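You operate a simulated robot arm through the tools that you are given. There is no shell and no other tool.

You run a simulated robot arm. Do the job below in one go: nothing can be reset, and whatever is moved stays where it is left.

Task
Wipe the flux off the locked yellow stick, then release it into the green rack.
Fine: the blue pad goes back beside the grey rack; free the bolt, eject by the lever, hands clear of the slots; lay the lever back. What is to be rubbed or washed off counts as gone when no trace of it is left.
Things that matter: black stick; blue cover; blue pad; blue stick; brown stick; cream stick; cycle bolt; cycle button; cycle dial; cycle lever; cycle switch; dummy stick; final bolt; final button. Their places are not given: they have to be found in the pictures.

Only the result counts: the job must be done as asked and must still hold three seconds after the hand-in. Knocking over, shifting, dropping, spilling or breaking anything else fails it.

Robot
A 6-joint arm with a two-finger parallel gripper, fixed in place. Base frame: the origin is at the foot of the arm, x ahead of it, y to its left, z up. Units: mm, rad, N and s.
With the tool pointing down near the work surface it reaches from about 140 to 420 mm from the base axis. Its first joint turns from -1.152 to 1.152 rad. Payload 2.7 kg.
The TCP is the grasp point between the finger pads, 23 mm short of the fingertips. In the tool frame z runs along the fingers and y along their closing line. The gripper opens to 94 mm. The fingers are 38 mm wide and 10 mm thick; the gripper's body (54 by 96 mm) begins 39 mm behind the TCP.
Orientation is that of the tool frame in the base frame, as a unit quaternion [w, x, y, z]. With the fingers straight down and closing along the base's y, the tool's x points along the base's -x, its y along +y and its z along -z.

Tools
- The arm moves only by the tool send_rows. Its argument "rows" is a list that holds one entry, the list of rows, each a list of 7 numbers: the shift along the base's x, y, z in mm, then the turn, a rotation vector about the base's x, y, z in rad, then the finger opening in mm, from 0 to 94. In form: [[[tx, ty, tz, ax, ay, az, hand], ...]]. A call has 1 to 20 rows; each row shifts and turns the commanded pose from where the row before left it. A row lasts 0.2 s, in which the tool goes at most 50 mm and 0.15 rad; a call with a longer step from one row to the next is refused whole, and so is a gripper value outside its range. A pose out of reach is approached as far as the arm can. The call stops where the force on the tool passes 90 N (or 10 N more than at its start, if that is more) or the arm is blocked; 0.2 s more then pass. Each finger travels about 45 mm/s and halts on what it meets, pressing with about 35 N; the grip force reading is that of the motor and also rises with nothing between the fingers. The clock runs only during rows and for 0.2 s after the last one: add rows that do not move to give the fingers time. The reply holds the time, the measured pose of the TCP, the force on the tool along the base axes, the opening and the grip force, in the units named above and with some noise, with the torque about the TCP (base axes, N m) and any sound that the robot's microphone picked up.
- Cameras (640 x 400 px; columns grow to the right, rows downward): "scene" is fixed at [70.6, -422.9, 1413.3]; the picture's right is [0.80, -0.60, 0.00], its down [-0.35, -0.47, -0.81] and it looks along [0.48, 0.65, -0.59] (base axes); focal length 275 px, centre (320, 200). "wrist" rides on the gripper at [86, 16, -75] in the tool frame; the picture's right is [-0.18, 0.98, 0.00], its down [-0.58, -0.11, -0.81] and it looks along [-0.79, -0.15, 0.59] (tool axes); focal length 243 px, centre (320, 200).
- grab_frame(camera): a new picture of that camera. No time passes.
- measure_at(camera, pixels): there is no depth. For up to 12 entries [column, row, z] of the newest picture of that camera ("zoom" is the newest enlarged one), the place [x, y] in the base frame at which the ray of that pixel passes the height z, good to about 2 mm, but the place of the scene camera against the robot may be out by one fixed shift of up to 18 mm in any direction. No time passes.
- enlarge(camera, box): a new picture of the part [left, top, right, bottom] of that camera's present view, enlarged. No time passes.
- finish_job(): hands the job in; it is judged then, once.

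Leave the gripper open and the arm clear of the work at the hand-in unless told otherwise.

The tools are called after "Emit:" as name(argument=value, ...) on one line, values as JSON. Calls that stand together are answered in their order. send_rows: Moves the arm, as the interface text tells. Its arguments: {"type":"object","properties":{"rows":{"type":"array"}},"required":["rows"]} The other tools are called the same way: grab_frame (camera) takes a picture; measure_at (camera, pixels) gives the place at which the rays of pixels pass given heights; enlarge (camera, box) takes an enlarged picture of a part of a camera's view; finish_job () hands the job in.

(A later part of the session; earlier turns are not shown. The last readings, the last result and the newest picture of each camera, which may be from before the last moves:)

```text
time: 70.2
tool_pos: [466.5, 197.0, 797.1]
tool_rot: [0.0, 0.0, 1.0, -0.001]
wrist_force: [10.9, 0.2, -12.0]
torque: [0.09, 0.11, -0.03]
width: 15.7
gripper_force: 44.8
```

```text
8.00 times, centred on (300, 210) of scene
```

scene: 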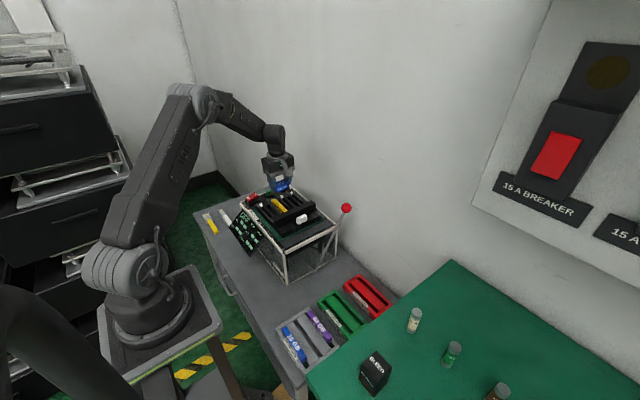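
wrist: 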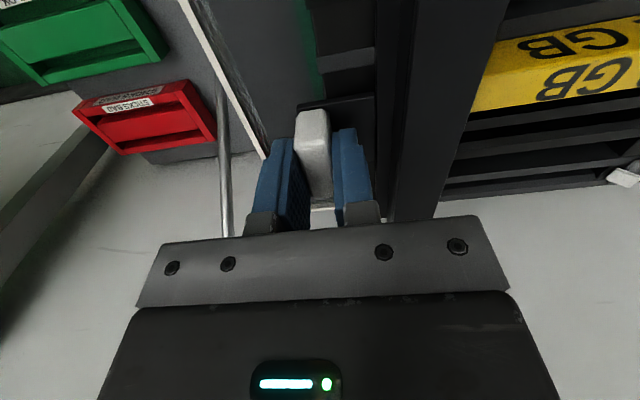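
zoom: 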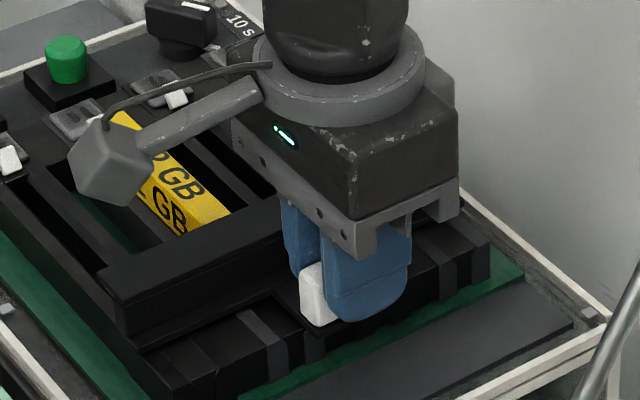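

The bar follows: more of the stick is exposed. I keep pulling in −y.

Emit:
send_rows(rows=[[[0, -3, 0, 0, 0, 0, 8], [0, -3, 0, 0, 0, 0, 8], [0, -3, 0, 0, 0, 0, 8], [0, -3, 0, 0, 0, 0, 8], [0, -3, 0, 0, 0, 0, 8]]])

Emit:
enlarge(camera="scene", box=[260, 185, 340, 235])

```text
time: 71.4
tool_pos: [467.7, 182.1, 796.6]
tool_rot: [0.0, 0.001, 1.0, -0.001]
wrist_force: [12.4, 1.4, -20.9]
torque: [0.1, -0.75, -0.03]
width: 15.8
gripper_force: 45.0
```

```text
8.00 times, centred on (300, 210) of scene
```

zoom: 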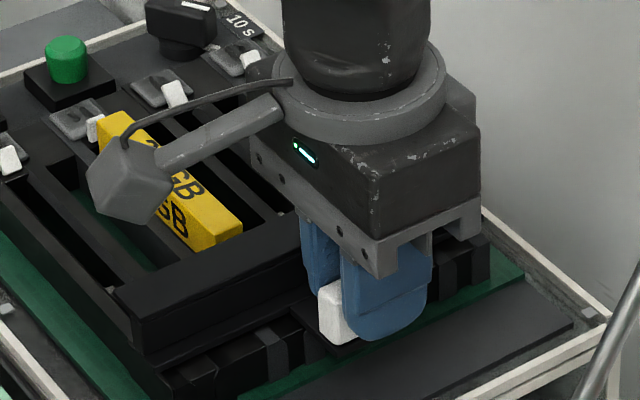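

The stick's −y end is now uncovered. I continue gently until a stop is felt, relaxing the slight upward pull.

Emit:
send_rows(rows=[[[-0.3, -2, -0.4, 0, 0, 0, 8], [0, -2, 0, 0, 0, 0, 8], [0, -2, 0, 0, 0, 0, 8]]])

Emit:
send_rows(rows=[[[-0.3, -2, -0.3, 0, 0, 0, 8], [0, -2, 0, 0, 0, 0, 8], [0, -2, 0, 0, 0, 0, 8]]])

Emit:
enlarge(camera="scene", box=[260, 185, 340, 235])

```text
time: 72.2
tool_pos: [467.8, 177.6, 797.2]
tool_rot: [-0.001, 0.0, 1.0, -0.001]
wrist_force: [10.2, 1.4, -22.3]
torque: [0.12, -0.91, -0.1]
width: 15.8
gripper_force: 45.2
```

```text
time: 73.0
tool_pos: [467.6, 171.2, 796.6]
tool_rot: [0.0, 0.0, 1.0, -0.001]
wrist_force: [18.8, 0.8, -17.7]
torque: [0.09, 0.95, -0.07]
width: 15.8
gripper_force: 44.9
```

```text
8.00 times, centred on (300, 210) of scene
```

zoom: 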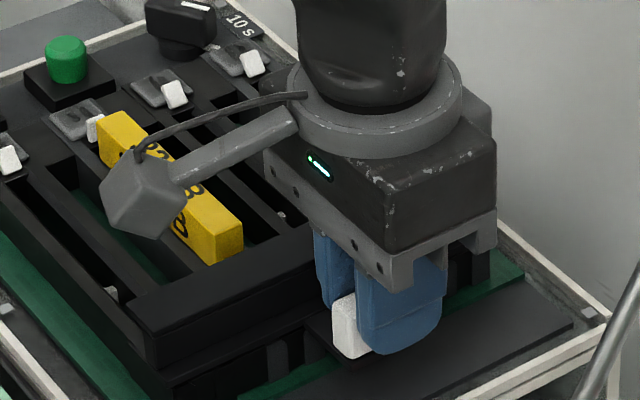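

Still sliding freely (y≈171). I continue a bit further.

Emit:
send_rows(rows=[[[-0.5, -2, -0.3, 0, 0, 0, 8], [0, -2, 0, 0, 0, 0, 8], [0, -2, 0, 0, 0, 0, 8]]])

Emit:
send_rows(rows=[[[-0.5, -2, -0.3, 0, 0, 0, 8], [0, -1.5, 0, 0, 0, 0, 8]]])

Emit:
enlarge(camera="scene", box=[260, 185, 340, 235])

```text
time: 73.8
tool_pos: [467.5, 163.7, 797.3]
tool_rot: [0.002, 0.0, 1.0, 0.001]
wrist_force: [18.8, 0.3, -10.6]
torque: [0.02, 0.33, -0.1]
width: 15.7
gripper_force: 45.4
```

```text
time: 74.4
tool_pos: [466.9, 160.0, 796.9]
tool_rot: [0.001, 0.0, 1.0, 0.0]
wrist_force: [23.2, -0.2, -7.5]
torque: [0.02, 0.74, -0.15]
width: 15.9
gripper_force: 44.9
```

```text
8.00 times, centred on (300, 210) of scene
```

zoom: 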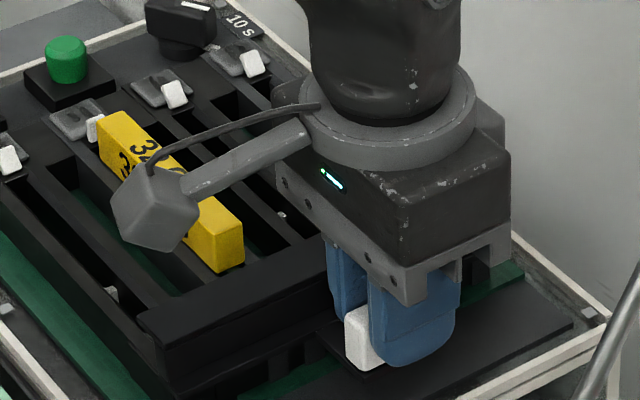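

Still free at 43 mm of travel; I relieve the x force and continue to find the stop.

Emit:
send_rows(rows=[[[1, -2, 0, 0, 0, 0, 8], [0.5, -2, 0, 0, 0, 0, 8], [0, -2, 0, 0, 0, 0, 8]]])

Emit:
send_rows(rows=[[[0.5, -2, 0, 0, 0, 0, 8], [0, -2, 0, 0, 0, 0, 8], [0, -2, 0, 0, 0, 0, 8]]])

Emit:
enlarge(camera="scene", box=[260, 185, 340, 235])

```text
time: 75.2
tool_pos: [466.5, 154.0, 796.9]
tool_rot: [0.001, 0.0, 1.0, 0.0]
wrist_force: [5.4, 1.4, 16.1]
torque: [0.1, -0.32, -0.15]
width: 15.6
gripper_force: 44.8
```

```text
time: 76.0
tool_pos: [468.4, 154.0, 797.1]
tool_rot: [0.001, -0.001, 1.0, 0.001]
wrist_force: [-7.7, 40.8, 22.4]
torque: [0.46, 1.33, -0.82]
width: 15.8
gripper_force: 45.2
```

```text
8.00 times, centred on (300, 210) of scene
```

zoom: 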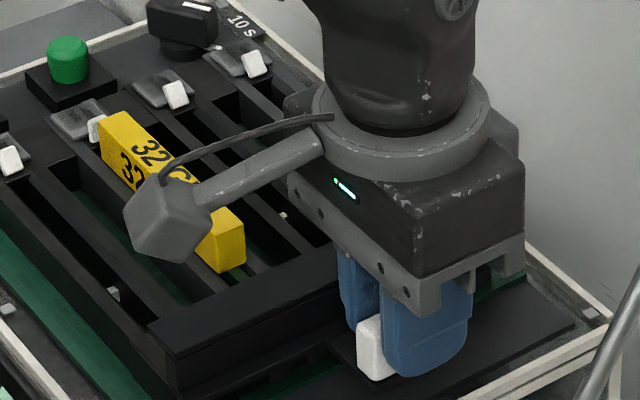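

End stop reached at y≈154 (41 N). I relax, open a little (27 mm), and rise straight up.

Emit:
send_rows(rows=[[[0, 1, 0, 0, 0, 0, 8], [0, 0, 0, 0, 0, 0, 26], [0, 0, 0, 0, 0, 0, 26], [0, 0, 0, 0, 0, 0, 26]]])

Emit:
send_rows(rows=[[[0, 0, 8, 0, 0, 0, 26], [0, 0, 20, 0, 0, 0, 26], [0, 0, 30, 0, 0, 0, 26], [-20, 10, 30, 0, 0, 0, 40], [-20, 10, 20, 0, 0, 0, 60], [-20, 10, 10, 0, 0, 0, 94]]])

Emit:
grab_frame(camera="wrist")

Emit:
enlarge(camera="scene", box=[255, 180, 355, 290])

```text
time: 77.0
tool_pos: [467.4, 149.0, 796.3]
tool_rot: [-0.002, 0.0, 1.0, -0.002]
wrist_force: [-2.2, 5.0, -4.8]
torque: [0.07, 0.03, -0.07]
width: 27.8
gripper_force: 1.7
```

```text
time: 78.4
tool_pos: [406.5, 179.5, 914.5]
tool_rot: [0.0, 0.0, 1.0, -0.001]
wrist_force: [-0.7, 0.5, -0.4]
torque: [-0.01, 0.03, -0.04]
width: 92.0
gripper_force: 0.0
```

```text
taken
```

wrist: 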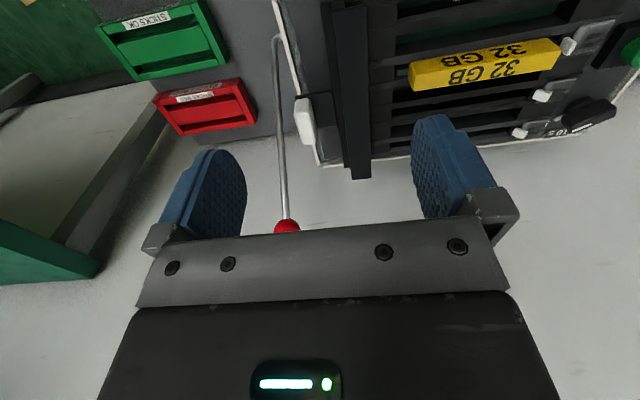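

```text
3.64 times, centred on (305, 235) of scene
```

zoom: 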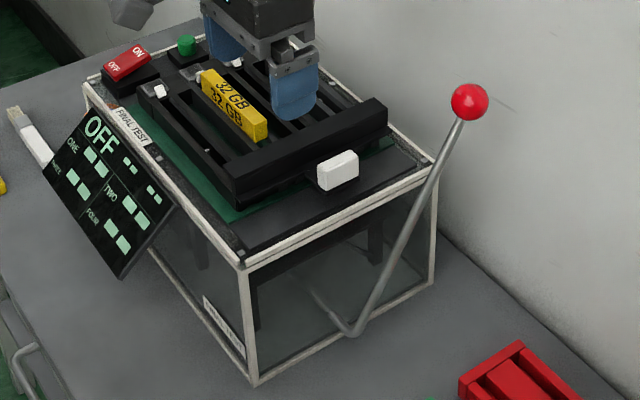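

The bolt is fully withdrawn and the stick uncovered. Next the lever: its red ball is at roughly (586,101,828). I move above it, checking the reach.

Emit:
send_rows(rows=[[[30, -15, 6, 0, 0, 0, 94], [30, -15, 4, 0, 0, 0, 94], [30, -15, 4, 0, 0, 0, 94], [30, -15, 4, 0, 0, 0, 94], [20, -15, 0, 0, 0, 0, 94]]])

Emit:
grab_frame(camera="wrist")

Emit:
grab_frame(camera="scene")

```text
time: 79.6
tool_pos: [547.0, 106.2, 933.5]
tool_rot: [0.001, 0.0, 1.0, 0.0]
wrist_force: [0.6, 0.0, 0.3]
torque: [-0.03, 0.01, -0.01]
width: 93.9
gripper_force: 0.0
```

```text
taken
```

wrist: 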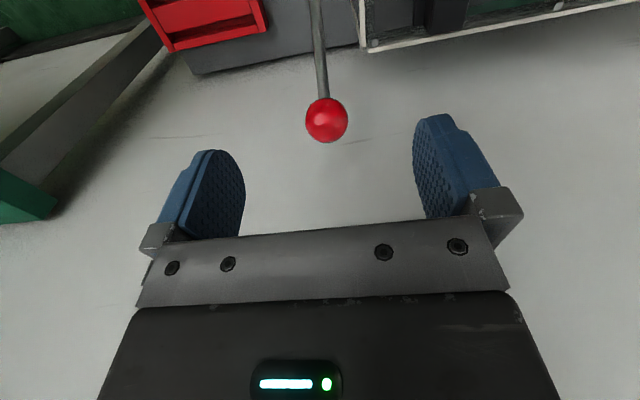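

```text
taken
```

scene: 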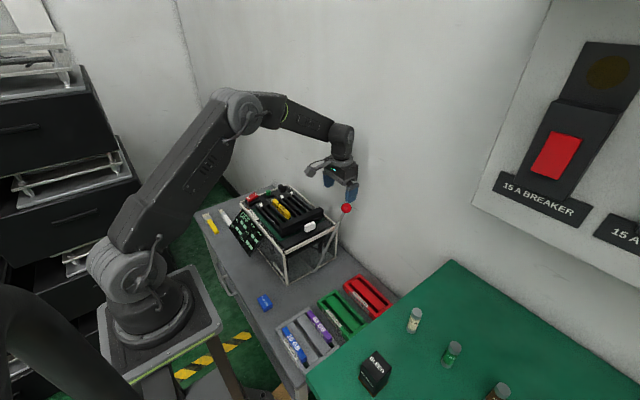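

Reach is fine; ball at px (326,120), about 36 mm across. I approach closer for a better fix: to about (575,104,890).

Emit:
send_rows(rows=[[[14, -1, -15, 0, 0, 0, 80], [14, -1, -15, 0, 0, 0, 80], [0, 0, -13, 0, 0, 0, 80]]])

Emit:
grab_frame(camera="wrist")

Emit:
enlarge(camera="scene", box=[290, 150, 410, 270])

```text
time: 80.4
tool_pos: [575.2, 102.6, 887.5]
tool_rot: [0.0, 0.0, 1.0, 0.0]
wrist_force: [-0.3, -0.6, -1.0]
torque: [0.0, -0.01, -0.02]
width: 80.1
gripper_force: 0.1
```

```text
taken
```

wrist: 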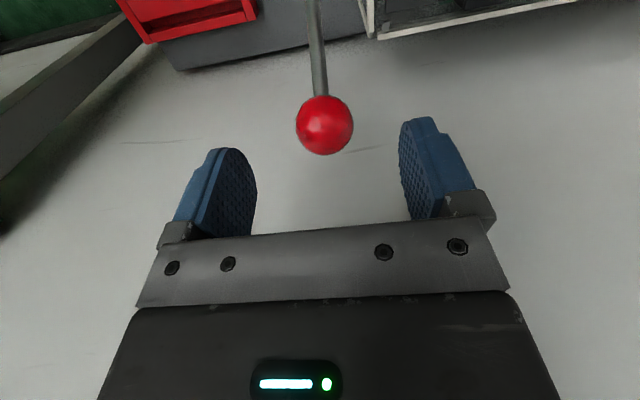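

```text
3.33 times, centred on (350, 210) of scene
```

zoom: 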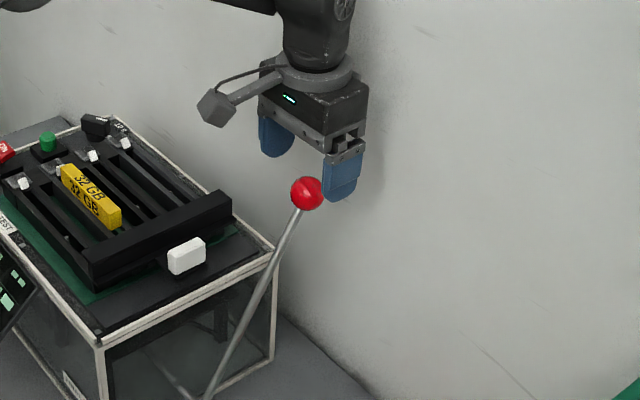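

Better estimate: ball ≈ (576,105,845). I lower further with the fingers straddling it (opening 70) and check the picture.

Emit:
send_rows(rows=[[[1, 2, -10, 0, 0, 0, 70], [0, 0, -10, 0, 0, 0, 70]]])

Emit:
grab_frame(camera="wrist")

```text
time: 81.0
tool_pos: [576.5, 105.8, 868.0]
tool_rot: [0.0, 0.0, 1.0, -0.001]
wrist_force: [0.4, -0.3, -1.4]
torque: [0.0, 0.0, 0.01]
width: 70.1
gripper_force: 0.1
```

```text
taken
```

wrist: 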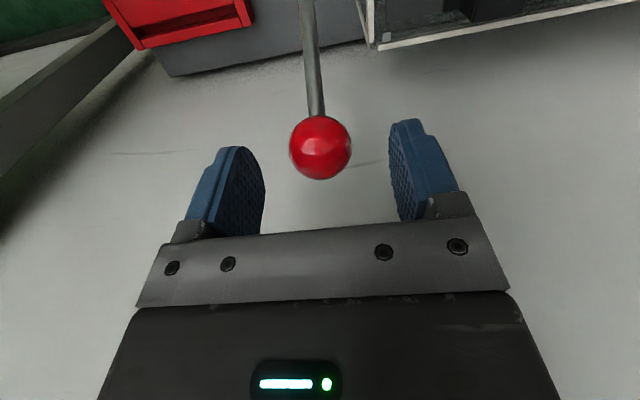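

Ball now fixed at about (570,106,850), diameter ≈31 mm. I move the TCP onto it.

Emit:
send_rows(rows=[[[-3, 0, -8, 0, 0, 0, 70], [-3, 0, -8, 0, 0, 0, 60]]])

Emit:
grab_frame(camera="wrist")

Emit:
enlarge(camera="scene", box=[310, 160, 390, 240])

```text
time: 81.6
tool_pos: [570.8, 105.4, 851.9]
tool_rot: [0.0, 0.0, 1.0, -0.001]
wrist_force: [0.4, 0.2, -0.6]
torque: [0.01, -0.03, -0.01]
width: 59.8
gripper_force: 0.1
```

```text
taken
```

wrist: 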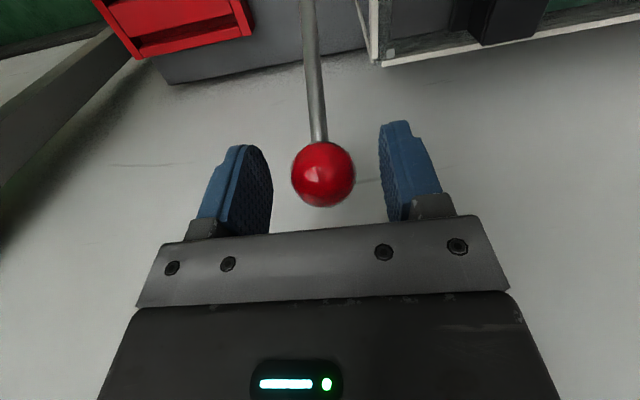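

```text
5.00 times, centred on (350, 200) of scene
```

zoom: 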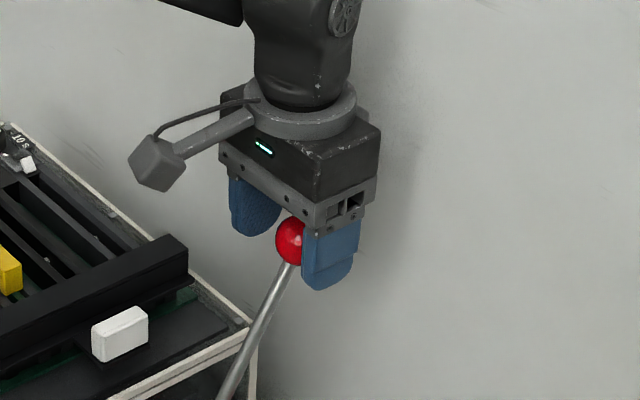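

The ball is nearly centered (px (323,174)). A small correction, then close on it.

Emit:
send_rows(rows=[[[1, 1, -4, 0, 0, 0, 50], [0, 0, 0, 0, 0, 0, 24], [0, 0, 0, 0, 0, 0, 24], [0, 0, 0, 0, 0, 0, 24]]])

Emit:
grab_frame(camera="wrist")

```text
time: 82.6
tool_pos: [572.2, 105.1, 849.6]
tool_rot: [-0.001, 0.001, 1.0, -0.001]
wrist_force: [-1.8, -6.8, 0.2]
torque: [-0.05, 0.0, -0.09]
width: 35.0
gripper_force: 45.0
```

```text
taken
```

wrist: 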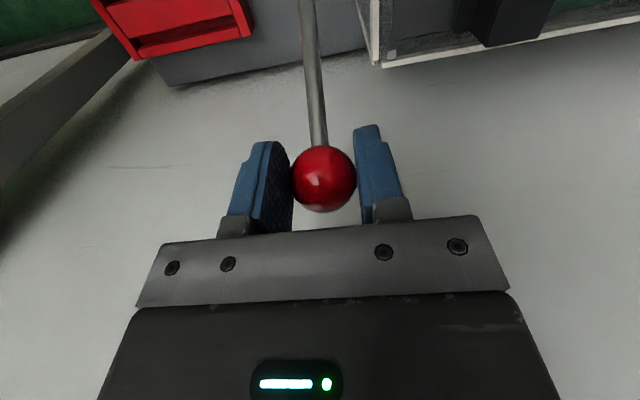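

The ball is gripped (35 mm). I begin pulling the lever toward the robot along its arc (−x, slightly +z), with small steps to read the resistance.

Emit:
send_rows(rows=[[[-2.6, -0.8, 1.5, 0, 0, 0, 24], [-2.6, 0, 1.5, 0, 0, 0, 24]]])

Emit:
enlarge(camera="scene", box=[255, 170, 375, 290])

```text
time: 83.2
tool_pos: [566.2, 104.7, 851.8]
tool_rot: [0.001, 0.0, 1.0, -0.001]
wrist_force: [3.4, -5.2, -6.9]
torque: [0.02, -1.27, 0.05]
width: 35.3
gripper_force: 45.2
```

```text
3.33 times, centred on (315, 230) of scene
```

zoom: 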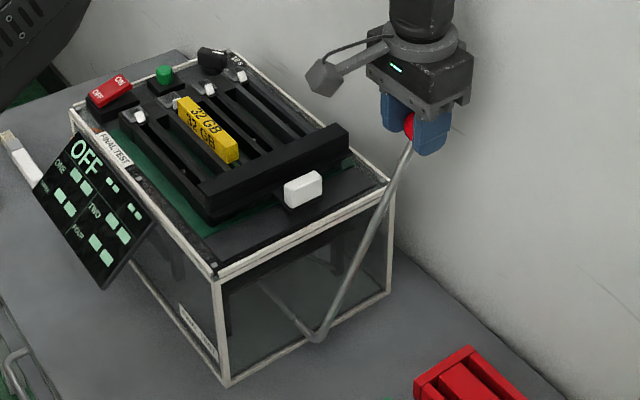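

Forces are small but a torque builds because my hand isn't rotating with the lever. I'll rotate the tool about −y along with the lever's swing (pivot ≈ (432,·,625), radius ≈263).

Emit:
send_rows(rows=[[[-6.3, 0, 3.6, 0, -0.05, 0, 24], [-6.9, 0, 3.8, 0, -0.03, 0, 24], [-7.1, 0, 3.5, 0, -0.03, 0, 24]]])

Emit:
enlarge(camera="scene", box=[255, 170, 375, 290])

```text
time: 84.0
tool_pos: [544.7, 104.8, 861.1]
tool_rot: [0.053, 0.0, 0.999, -0.001]
wrist_force: [-5.6, 0.7, -5.4]
torque: [0.05, 0.97, 0.02]
width: 35.4
gripper_force: 44.9
```

```text
3.33 times, centred on (315, 230) of scene
```

zoom: 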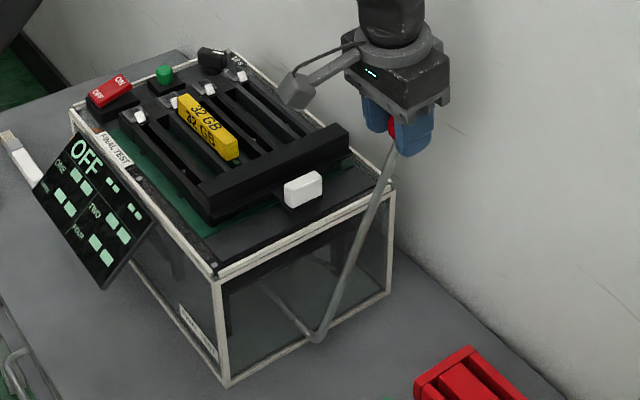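

The lever follows smoothly. Continuing along the arc.

Emit:
send_rows(rows=[[[-9.6, 0, 4.3, 0, -0.03, 0, 24], [-9.7, 0, 4.0, 0, -0.04, 0, 24], [-9.9, 0, 3.5, 0, -0.04, 0, 24], [-10.1, 0, 3.2, 0, -0.04, 0, 24]]])

Emit:
enlarge(camera="scene", box=[255, 170, 375, 290])

```text
time: 85.0
tool_pos: [504.6, 105.1, 874.2]
tool_rot: [0.125, 0.0, 0.992, -0.002]
wrist_force: [-8.7, 6.5, -30.3]
torque: [0.07, 0.61, -0.18]
width: 34.9
gripper_force: 45.1
```

```text
3.33 times, centred on (315, 230) of scene
```

zoom: 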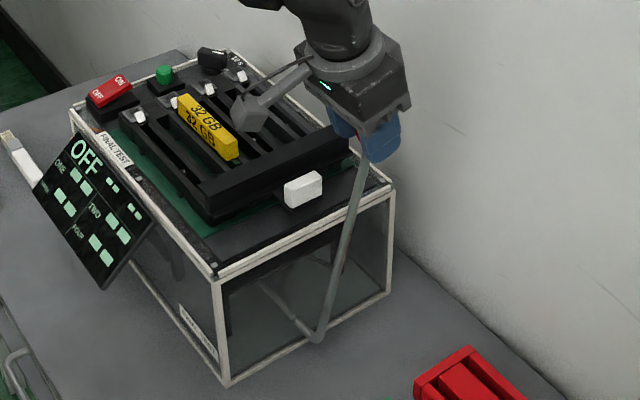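

The lever is still moving; a −30 N vertical pull says my arc is slightly high, so I flatten it and continue.

Emit:
send_rows(rows=[[[-11, -0.3, 1.0, 0, -0.04, 0, 24], [-11.2, 0, 2.0, 0, -0.04, 0, 24], [-11.1, 0, 1.5, 0, -0.04, 0, 24]]])

Emit:
enlarge(camera="scene", box=[255, 170, 375, 290])

```text
time: 85.8
tool_pos: [473.6, 104.6, 879.0]
tool_rot: [0.186, 0.0, 0.982, 0.0]
wrist_force: [-1.3, 7.9, -33.5]
torque: [-0.05, -0.45, 0.3]
width: 34.9
gripper_force: 45.2
```

```text
3.33 times, centred on (315, 230) of scene
```

zoom: 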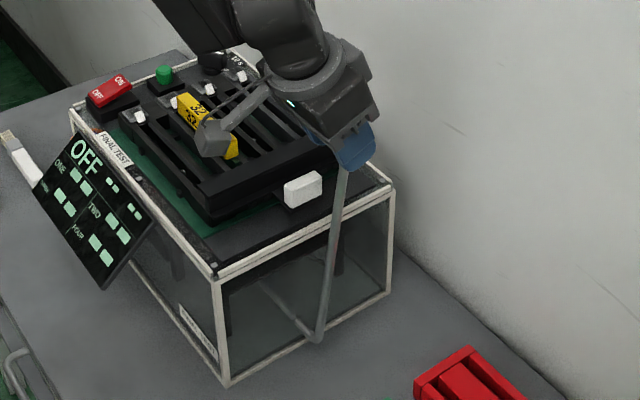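

Refitting the arc from the measured points: pivot ≈ (454,·,652), R≈227. I continue past vertical with that arc.

Emit:
send_rows(rows=[[[-11.4, -0.3, -1.0, 0, -0.055, 0, 24], [-11.3, 0, 0.1, 0, -0.055, 0, 24], [-11.4, 0, -0.5, 0, -0.055, 0, 24]]])

Emit:
enlarge(camera="scene", box=[255, 170, 375, 290])

```text
time: 86.6
tool_pos: [476.3, 104.6, 883.5]
tool_rot: [0.223, -0.004, 0.975, -0.011]
wrist_force: [-6.5, 46.5, -43.5]
torque: [0.17, 0.68, 0.8]
width: 35.2
gripper_force: 45.3
out of reach, approached as far as the arm can: row 1, 2, 3
```

```text
3.33 times, centred on (315, 230) of scene
```

zoom: 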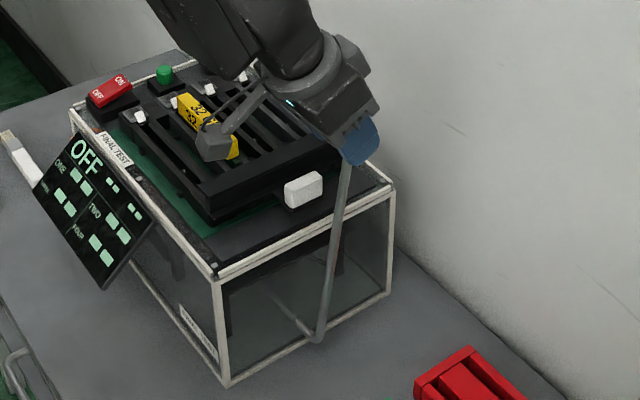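

The arm hit a joint limit with that outward tilt. I'll let the ball pivot in the grip instead: ease the load and tilt the tool back toward vertical while continuing.

Emit:
send_rows(rows=[[[-1, 0.5, -2.5, -0.02, 0.04, 0.0, 24], [-2, 0.5, -1.5, 0, 0.04, 0, 24]]])

```text
time: 87.2
tool_pos: [478.4, 104.9, 885.9]
tool_rot: [0.207, -0.006, 0.978, -0.017]
wrist_force: [0.2, 41.4, -26.2]
torque: [0.31, -0.81, 0.59]
width: 35.1
gripper_force: 44.7
```

Load isn't clearing, so I release the ball (open to 60) to reset, then re-grip with a vertical tool.

Emit:
send_rows(rows=[[[0, 0, 0, 0, 0, 0, 45], [0, 0, 0, 0, 0, 0, 60], [0, 0, 0, 0, 0, 0, 60]]])

Emit:
grab_frame(camera="wrist")

Emit:
enlarge(camera="scene", box=[255, 170, 375, 290])

```text
time: 88.0
tool_pos: [478.0, 97.2, 886.1]
tool_rot: [0.204, 0.002, 0.979, -0.023]
wrist_force: [-0.3, 0.2, -0.6]
torque: [0.02, -0.01, 0.0]
width: 60.1
gripper_force: 0.0
```

```text
taken
```

wrist: 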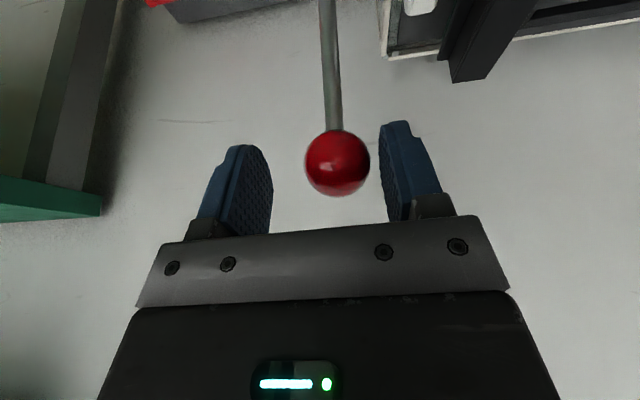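

```text
3.33 times, centred on (315, 230) of scene
```

zoom: 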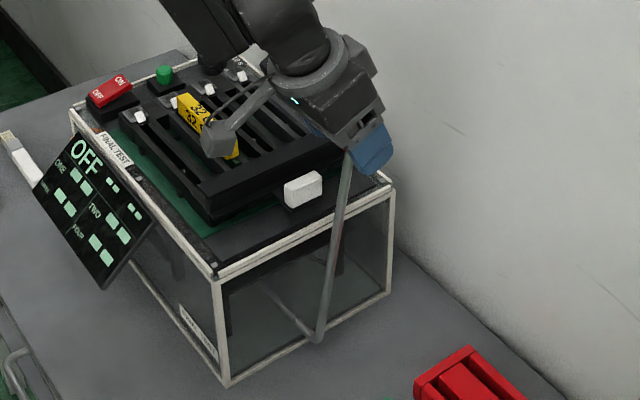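

The lever holds its position by itself. I lift off, straighten the tool to vertical and look at the ball again.

Emit:
send_rows(rows=[[[0, 4, 20, 0, 0, 0, 70], [0, 2, 20, 0.015, 0.137, 0.001, 70], [0, 0, 10, 0.015, 0.137, 0.001, 70], [0, 0, 0, 0.016, 0.137, 0.002, 70]]])

Emit:
grab_frame(camera="wrist")

Emit:
enlarge(camera="scene", box=[255, 170, 375, 290])

```text
time: 89.0
tool_pos: [477.4, 105.0, 934.8]
tool_rot: [-0.001, -0.002, 1.0, 0.0]
wrist_force: [0.2, 0.1, 0.3]
torque: [-0.02, 0.03, -0.01]
width: 70.0
gripper_force: 0.0
```

```text
taken
```

wrist: 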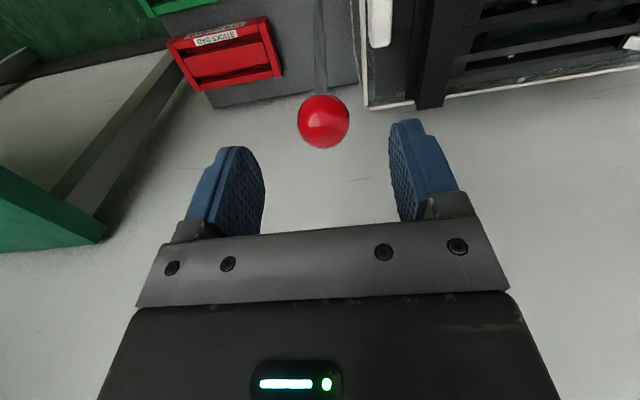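

```text
3.33 times, centred on (315, 230) of scene
```

zoom: 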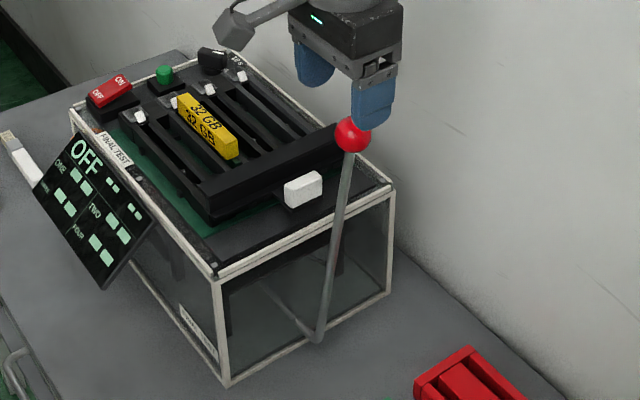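

Ball at about (480,106,883) now; the stick hasn't risen yet. I descend on the ball again with the vertical tool.

Emit:
send_rows(rows=[[[2, 0.5, -20, 0, 0, 0, 60], [1, 0, -15, 0, 0, 0, 60]]])

Emit:
grab_frame(camera="wrist")

```text
time: 89.6
tool_pos: [479.9, 105.2, 900.8]
tool_rot: [0.001, 0.0, 1.0, 0.0]
wrist_force: [-0.4, 0.6, -0.6]
torque: [0.01, -0.01, 0.01]
width: 60.0
gripper_force: 0.0
```

```text
taken
```

wrist: 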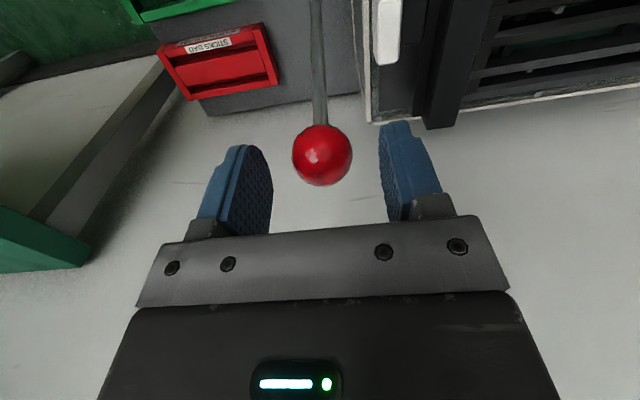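

Ball ≈ (481,106,881). Moving onto it and closing.

Emit:
send_rows(rows=[[[1, 0.5, -10, 0, 0, 0, 60], [1, 0, -9, 0, 0, 0, 55], [0, 0, 0, 0, 0, 0, 28], [0, 0, 0, 0, 0, 0, 28], [0, 0, 0, 0, 0, 0, 28]]])

Emit:
grab_frame(camera="wrist")

```text
time: 90.8
tool_pos: [482.0, 104.1, 882.5]
tool_rot: [0.0, 0.0, 1.0, -0.001]
wrist_force: [0.9, -3.3, 0.0]
torque: [0.0, -0.2, -0.04]
width: 35.0
gripper_force: 45.2
```

```text
taken
```

wrist: 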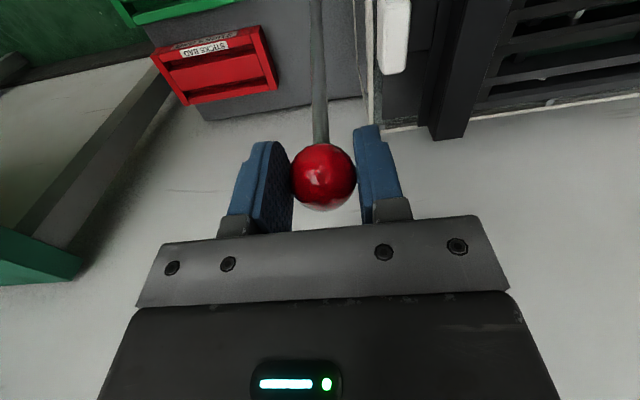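

Gripped again. Continuing the swing toward the robot, with only small tool rotation.

Emit:
send_rows(rows=[[[-11, 0, 1, 0, -0.03, 0, 28], [-11.4, 0, 0.4, 0, -0.03, 0, 28], [-11.5, 0, -0.1, 0, -0.03, 0, 28]]])

Emit:
enlarge(camera="scene", box=[255, 170, 375, 290])

```text
time: 91.6
tool_pos: [449.3, 105.7, 884.4]
tool_rot: [0.049, -0.001, 0.999, 0.0]
wrist_force: [4.5, -15.2, 14.9]
torque: [-0.1, -1.23, -0.22]
width: 35.1
gripper_force: 45.1
```

```text
3.33 times, centred on (315, 230) of scene
```

zoom: 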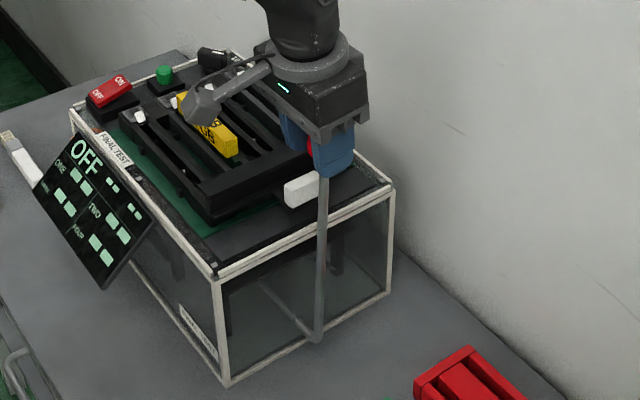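

Lever is near vertical. Slight corrections (arc refit: pivot ≈ (438,627), R≈257), and I keep going.

Emit:
send_rows(rows=[[[-11.5, -0.8, 1, 0, -0.03, 0, 28], [-11.6, 0, -0.2, 0, -0.03, 0, 28], [-11.5, 0, -0.7, 0, -0.03, 0, 28]]])

Emit:
enlarge(camera="scene", box=[255, 170, 375, 290])

```text
time: 92.4
tool_pos: [413.3, 104.5, 883.0]
tool_rot: [0.09, 0.0, 0.996, -0.001]
wrist_force: [3.9, -7.8, 0.6]
torque: [0.08, -1.0, -0.13]
width: 35.0
gripper_force: 45.0
```

```text
3.33 times, centred on (315, 230) of scene
```

zoom: 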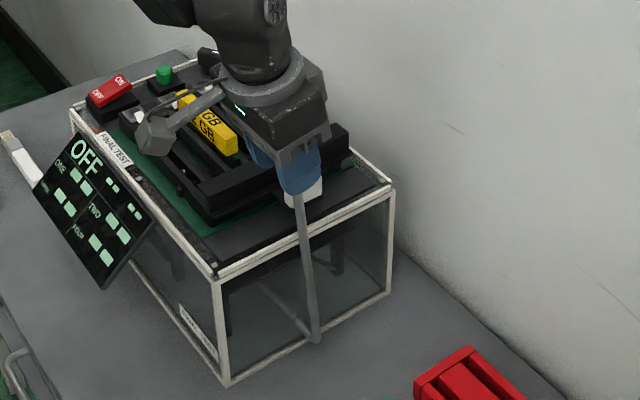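

Good, forces are low. Continuing.

Emit:
send_rows(rows=[[[-11.5, 0, -1.2, 0, -0.01, 0, 28], [-11.4, 0, -1.8, 0, 0, 0, 28], [-11.3, 0, -2.3, 0, 0, 0, 28]]])

Emit:
enlarge(camera="scene", box=[255, 170, 375, 290])

```text
time: 93.2
tool_pos: [384.3, 105.3, 880.8]
tool_rot: [0.101, -0.001, 0.995, 0.003]
wrist_force: [42.6, -13.2, -12.2]
torque: [-0.09, -0.33, -0.07]
width: 35.5
gripper_force: 45.4
```

```text
3.33 times, centred on (315, 230) of scene
```

zoom: 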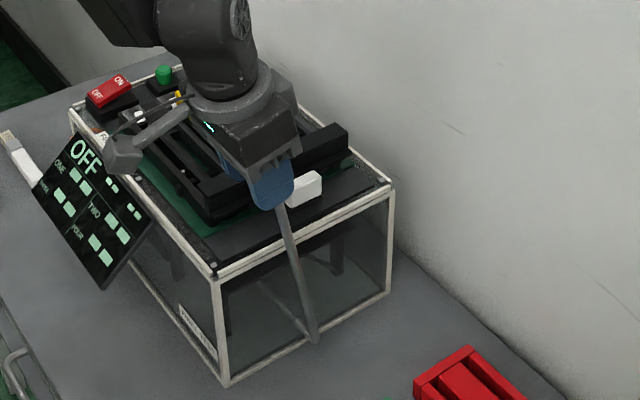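

Resistance rose to 43 N in x — either the end stop or the ejecting effort. I check the wrist view for the stick.

Emit:
grab_frame(camera="wrist")

Emit:
enlarge(camera="scene", box=[255, 180, 335, 230])

```text
taken
```

wrist: 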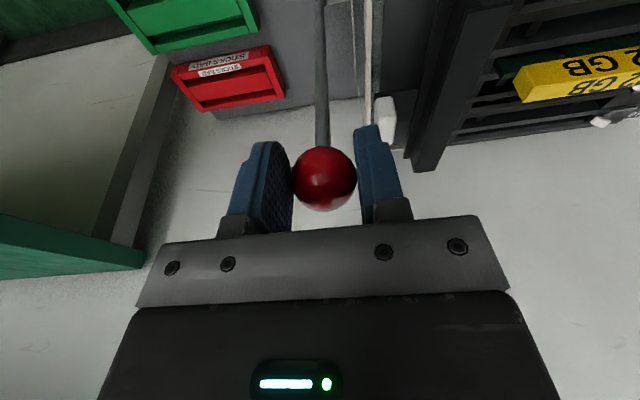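

```text
8.00 times, centred on (295, 205) of scene
```

zoom: 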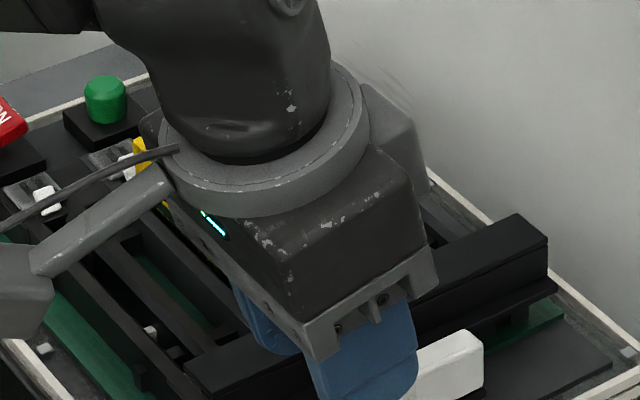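

Emit:
enlarge(camera="wrist", box=[460, 20, 640, 140])

```text
3.33 times, centred on (550, 80) of wrist
```

zoom: 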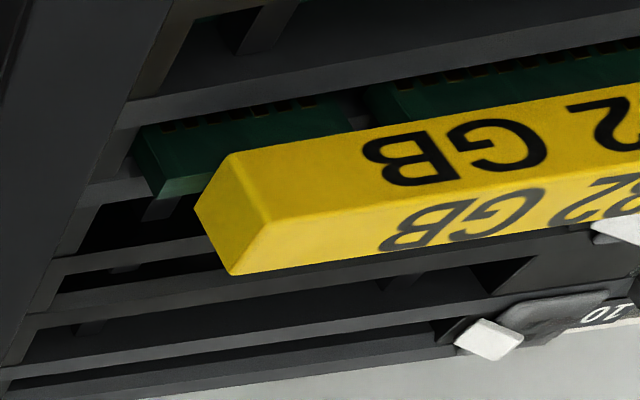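

The stick has clearly risen — its green board edge now shows above the slot. I push 3 mm more to make sure the lever is at its end stop.

Emit:
send_rows(rows=[[[-1.5, 0, -0.5, 0, 0, 0, 28], [-1.5, 0, -0.5, 0, 0, 0, 28]]])

Emit:
enlarge(camera="wrist", box=[460, 20, 640, 140])

```text
time: 93.8
tool_pos: [381.7, 104.7, 881.2]
tool_rot: [0.102, 0.0, 0.995, 0.003]
wrist_force: [41.7, -27.8, 17.0]
torque: [-0.37, -0.64, -0.19]
width: 34.9
gripper_force: 45.0
```

```text
3.33 times, centred on (550, 80) of wrist
```

zoom: 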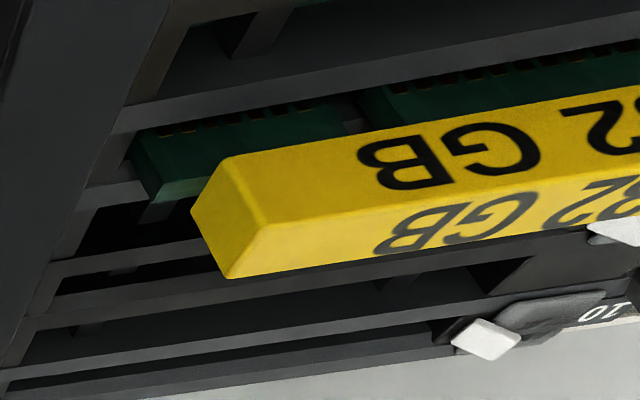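

It still yields at about the same force. I continue a few more mm to find the true stop.

Emit:
send_rows(rows=[[[-2.5, -0.5, -0.8, 0, 0, 0, 28], [-2.5, 0, -0.8, 0, 0, 0, 28], [-2.5, 0, -0.8, 0, 0, 0, 28]]])

Emit:
enlarge(camera="wrist", box=[460, 20, 640, 140])

```text
time: 94.6
tool_pos: [368.1, 103.7, 873.0]
tool_rot: [0.093, -0.001, 0.996, -0.001]
wrist_force: [-0.4, 0.8, -1.8]
torque: [-0.03, 0.05, 0.03]
width: 28.0
gripper_force: 0.5
```

```text
3.33 times, centred on (550, 80) of wrist
```

zoom: 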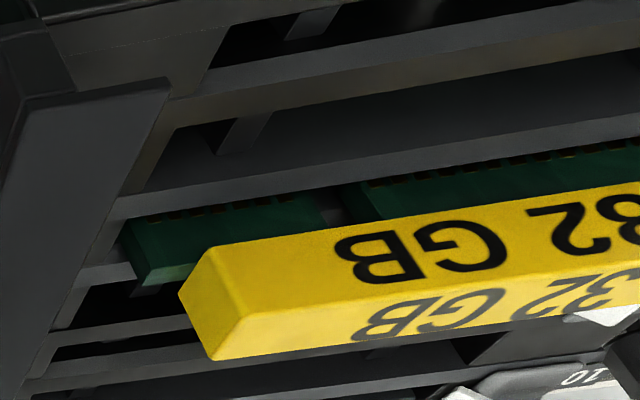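

The ball slipped out of the fingers (so the lever was at its stop). Let me see the lever's and stick's state.

Emit:
grab_frame(camera="wrist")

Emit:
grab_frame(camera="scene")

Emit:
enlarge(camera="scene", box=[255, 170, 375, 290])

```text
taken
```

wrist: 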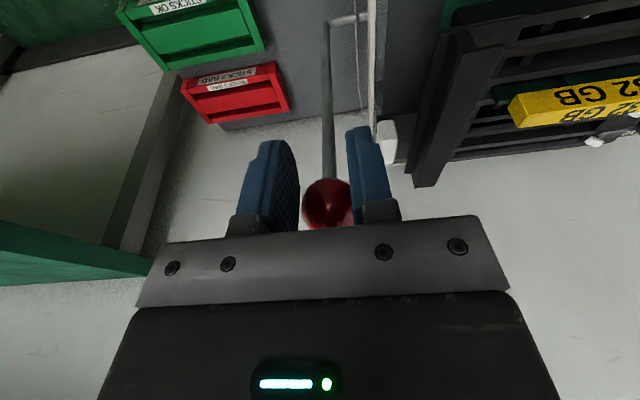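

```text
taken
```

scene: 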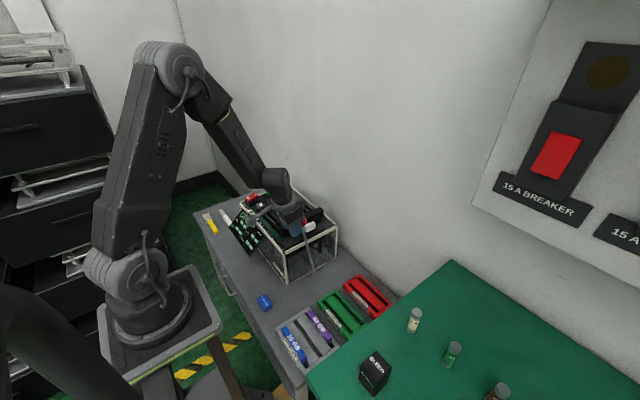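

```text
3.33 times, centred on (315, 230) of scene
```

zoom: 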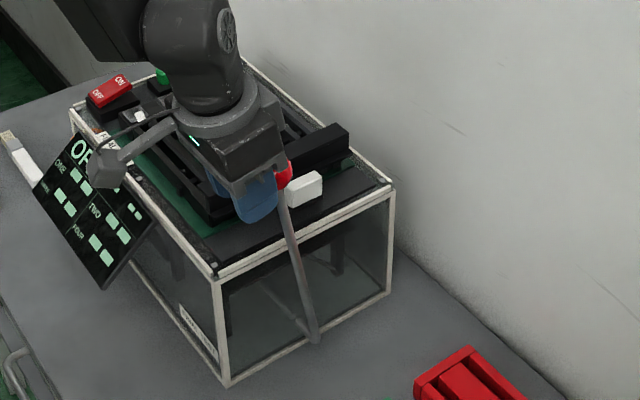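

The lever rests forward at its stop, and the stick stays raised. I back the hand off in −x, then go up and straighten.

Emit:
send_rows(rows=[[[-10, 0, 0, 0, 0, 0, 28], [-15, 0, 0, 0, 0, 0, 28], [-15, 0, 5, 0, 0, 0, 28], [0, 0, 25, 0, 0.095, 0, 40], [0, 0, 25, 0, 0.095, 0, 60], [0, 10, 25, 0, 0, 0, 94]]])

Emit:
grab_frame(camera="wrist")

Emit:
enlarge(camera="scene", box=[255, 170, 375, 290])

```text
time: 96.0
tool_pos: [330.4, 113.7, 955.4]
tool_rot: [0.001, 0.0, 1.0, -0.001]
wrist_force: [-0.4, -0.5, -0.4]
torque: [0.01, 0.01, -0.04]
width: 91.9
gripper_force: 0.0
```

```text
taken
```

wrist: 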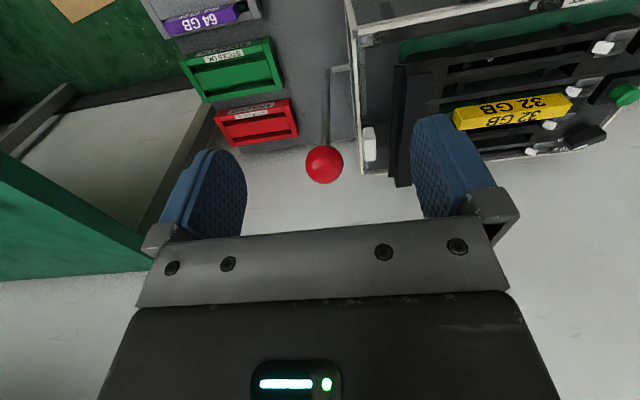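

```text
3.33 times, centred on (315, 230) of scene
```

zoom: 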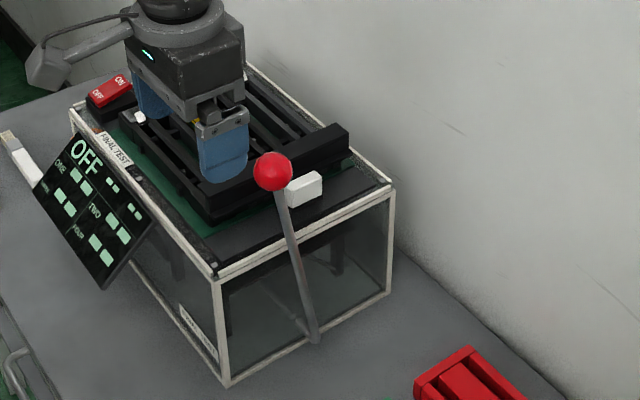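

The lever stands forward on its own. Now over to the stick to measure its raised pose.

Emit:
send_rows(rows=[[[10, 44, -5, 0, 0, 0, 94], [10, 44, -5, 0, 0, 0, 94], [10, 44, -5, 0, 0, 0, 94], [10, 44, -5, 0, 0, 0, 94]]])

Emit:
grab_frame(camera="wrist")

Emit:
enlarge(camera="wrist", box=[230, 60, 430, 200])

Emit:
enlarge(camera="scene", box=[255, 180, 335, 230])

```text
time: 97.0
tool_pos: [370.2, 290.5, 933.2]
tool_rot: [0.001, -0.001, 1.0, 0.0]
wrist_force: [0.6, -0.3, -0.6]
torque: [-0.01, 0.0, 0.0]
width: 93.9
gripper_force: 0.1
```

```text
taken
```

wrist: 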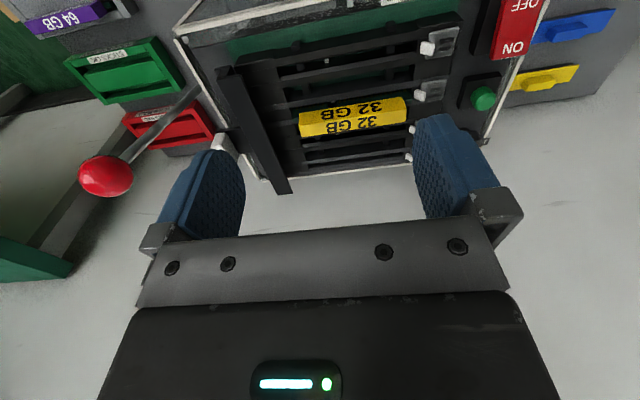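

```text
2.86 times, centred on (330, 130) of wrist
```

zoom: 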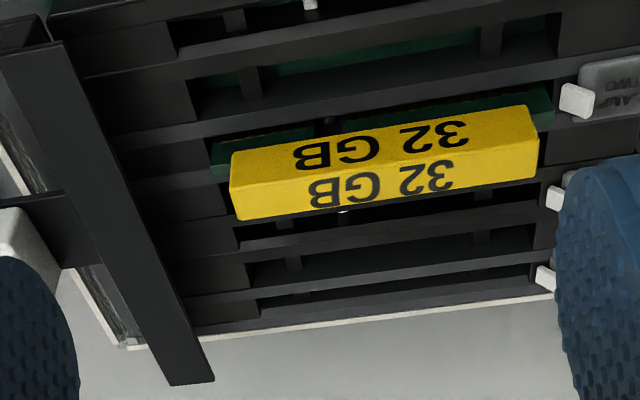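

```text
8.00 times, centred on (295, 205) of scene
```

zoom: 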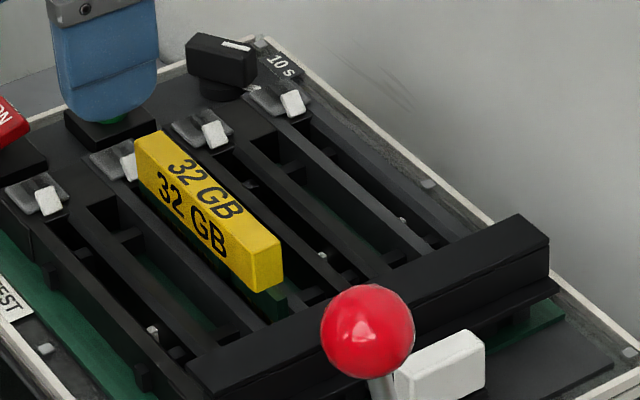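

The stick is up about 10 mm, its board edge visible. I move above it while yawing +90° so the fingers will close across its thickness (x).

Emit:
send_rows(rows=[[[6.6, 1.4, 0, 0, 0, 0.143, 94], [6.6, 1.4, 0, 0, 0, 0.143, 80], [6.6, 1.4, 0, 0, 0, 0.143, 60], [6.6, 1.4, 0, 0, 0, 0.143, 50], [6.6, 1.4, 0, 0, 0, 0.143, 50], [6.6, 1.4, 0, 0, 0, 0.143, 50], [6.6, 1.4, 0, 0, 0, 0.143, 50], [6.6, 1.4, 0, 0, 0, 0.143, 50], [6.6, 1.4, 0, 0, 0, 0.143, 50], [6.6, 1.4, 0, 0, 0, 0.143, 50], [6.6, 1.4, 0, 0, 0, 0.141, 50]]])

Emit:
grab_frame(camera="wrist")

Emit:
enlarge(camera="wrist", box=[240, 0, 400, 140])

```text
time: 99.4
tool_pos: [440.0, 305.2, 934.6]
tool_rot: [-0.001, 0.709, -0.706, 0.0]
wrist_force: [-0.5, -0.2, 0.7]
torque: [-0.02, 0.01, -0.01]
width: 50.1
gripper_force: 0.0
```

```text
taken
```

wrist: 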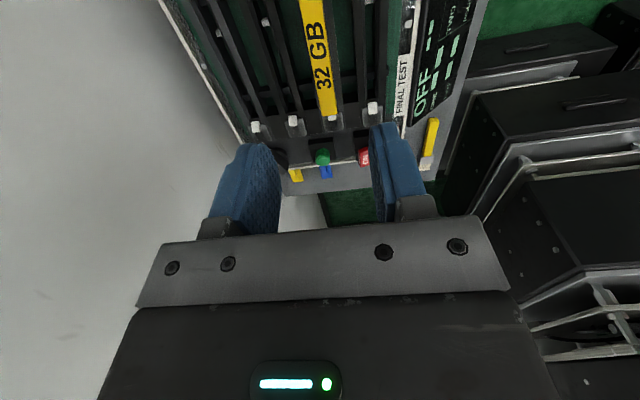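

```text
2.86 times, centred on (320, 70) of wrist
```

zoom: 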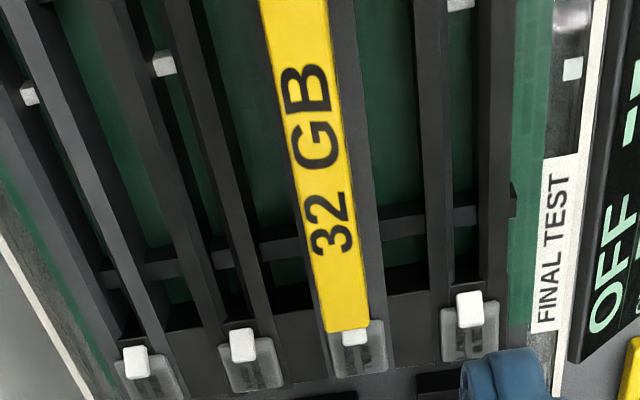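

The stick body now spans x≈436–451, y≈254–364, z≈771–795. I center at (443,309) with a 40 mm opening and descend to just above it for a check.

Emit:
send_rows(rows=[[[3, 2, -30, 0, 0, 0, 40], [0, 2, -30, 0, 0, 0, 40], [0, 0, -25, 0, 0, 0, 40], [0, 0, -20, 0, 0, 0, 40]]])

Emit:
grab_frame(camera="wrist")

Emit:
enlarge(camera="wrist", box=[230, 40, 410, 200])

Emit:
enlarge(camera="scene", box=[255, 170, 345, 230])

```text
time: 100.4
tool_pos: [444.6, 309.6, 827.9]
tool_rot: [-0.001, 0.708, -0.706, -0.001]
wrist_force: [0.5, -0.2, -0.7]
torque: [0.02, 0.0, 0.02]
width: 40.1
gripper_force: 0.0
```

```text
taken
```

wrist: 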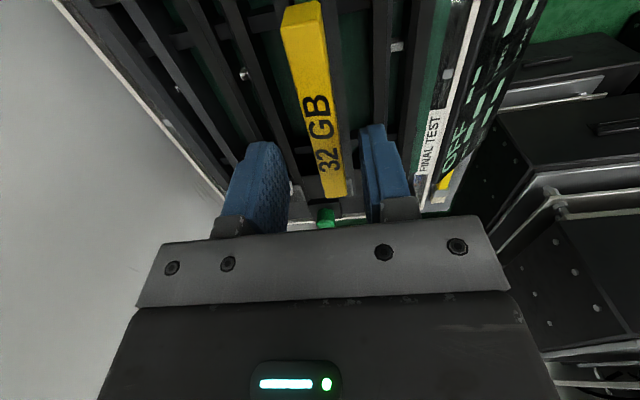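

```text
2.50 times, centred on (320, 120) of wrist
```

zoom: 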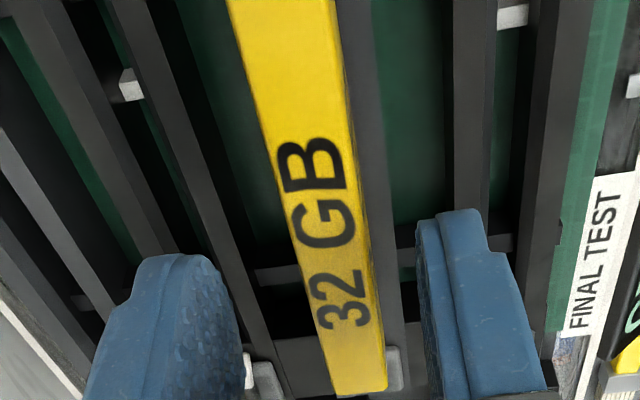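

```text
6.67 times, centred on (300, 200) of scene
```

zoom: 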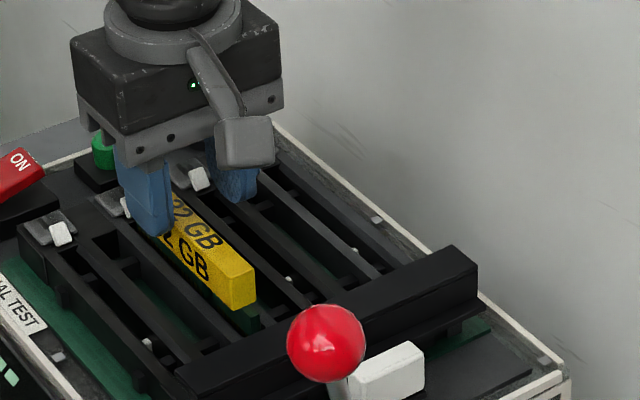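

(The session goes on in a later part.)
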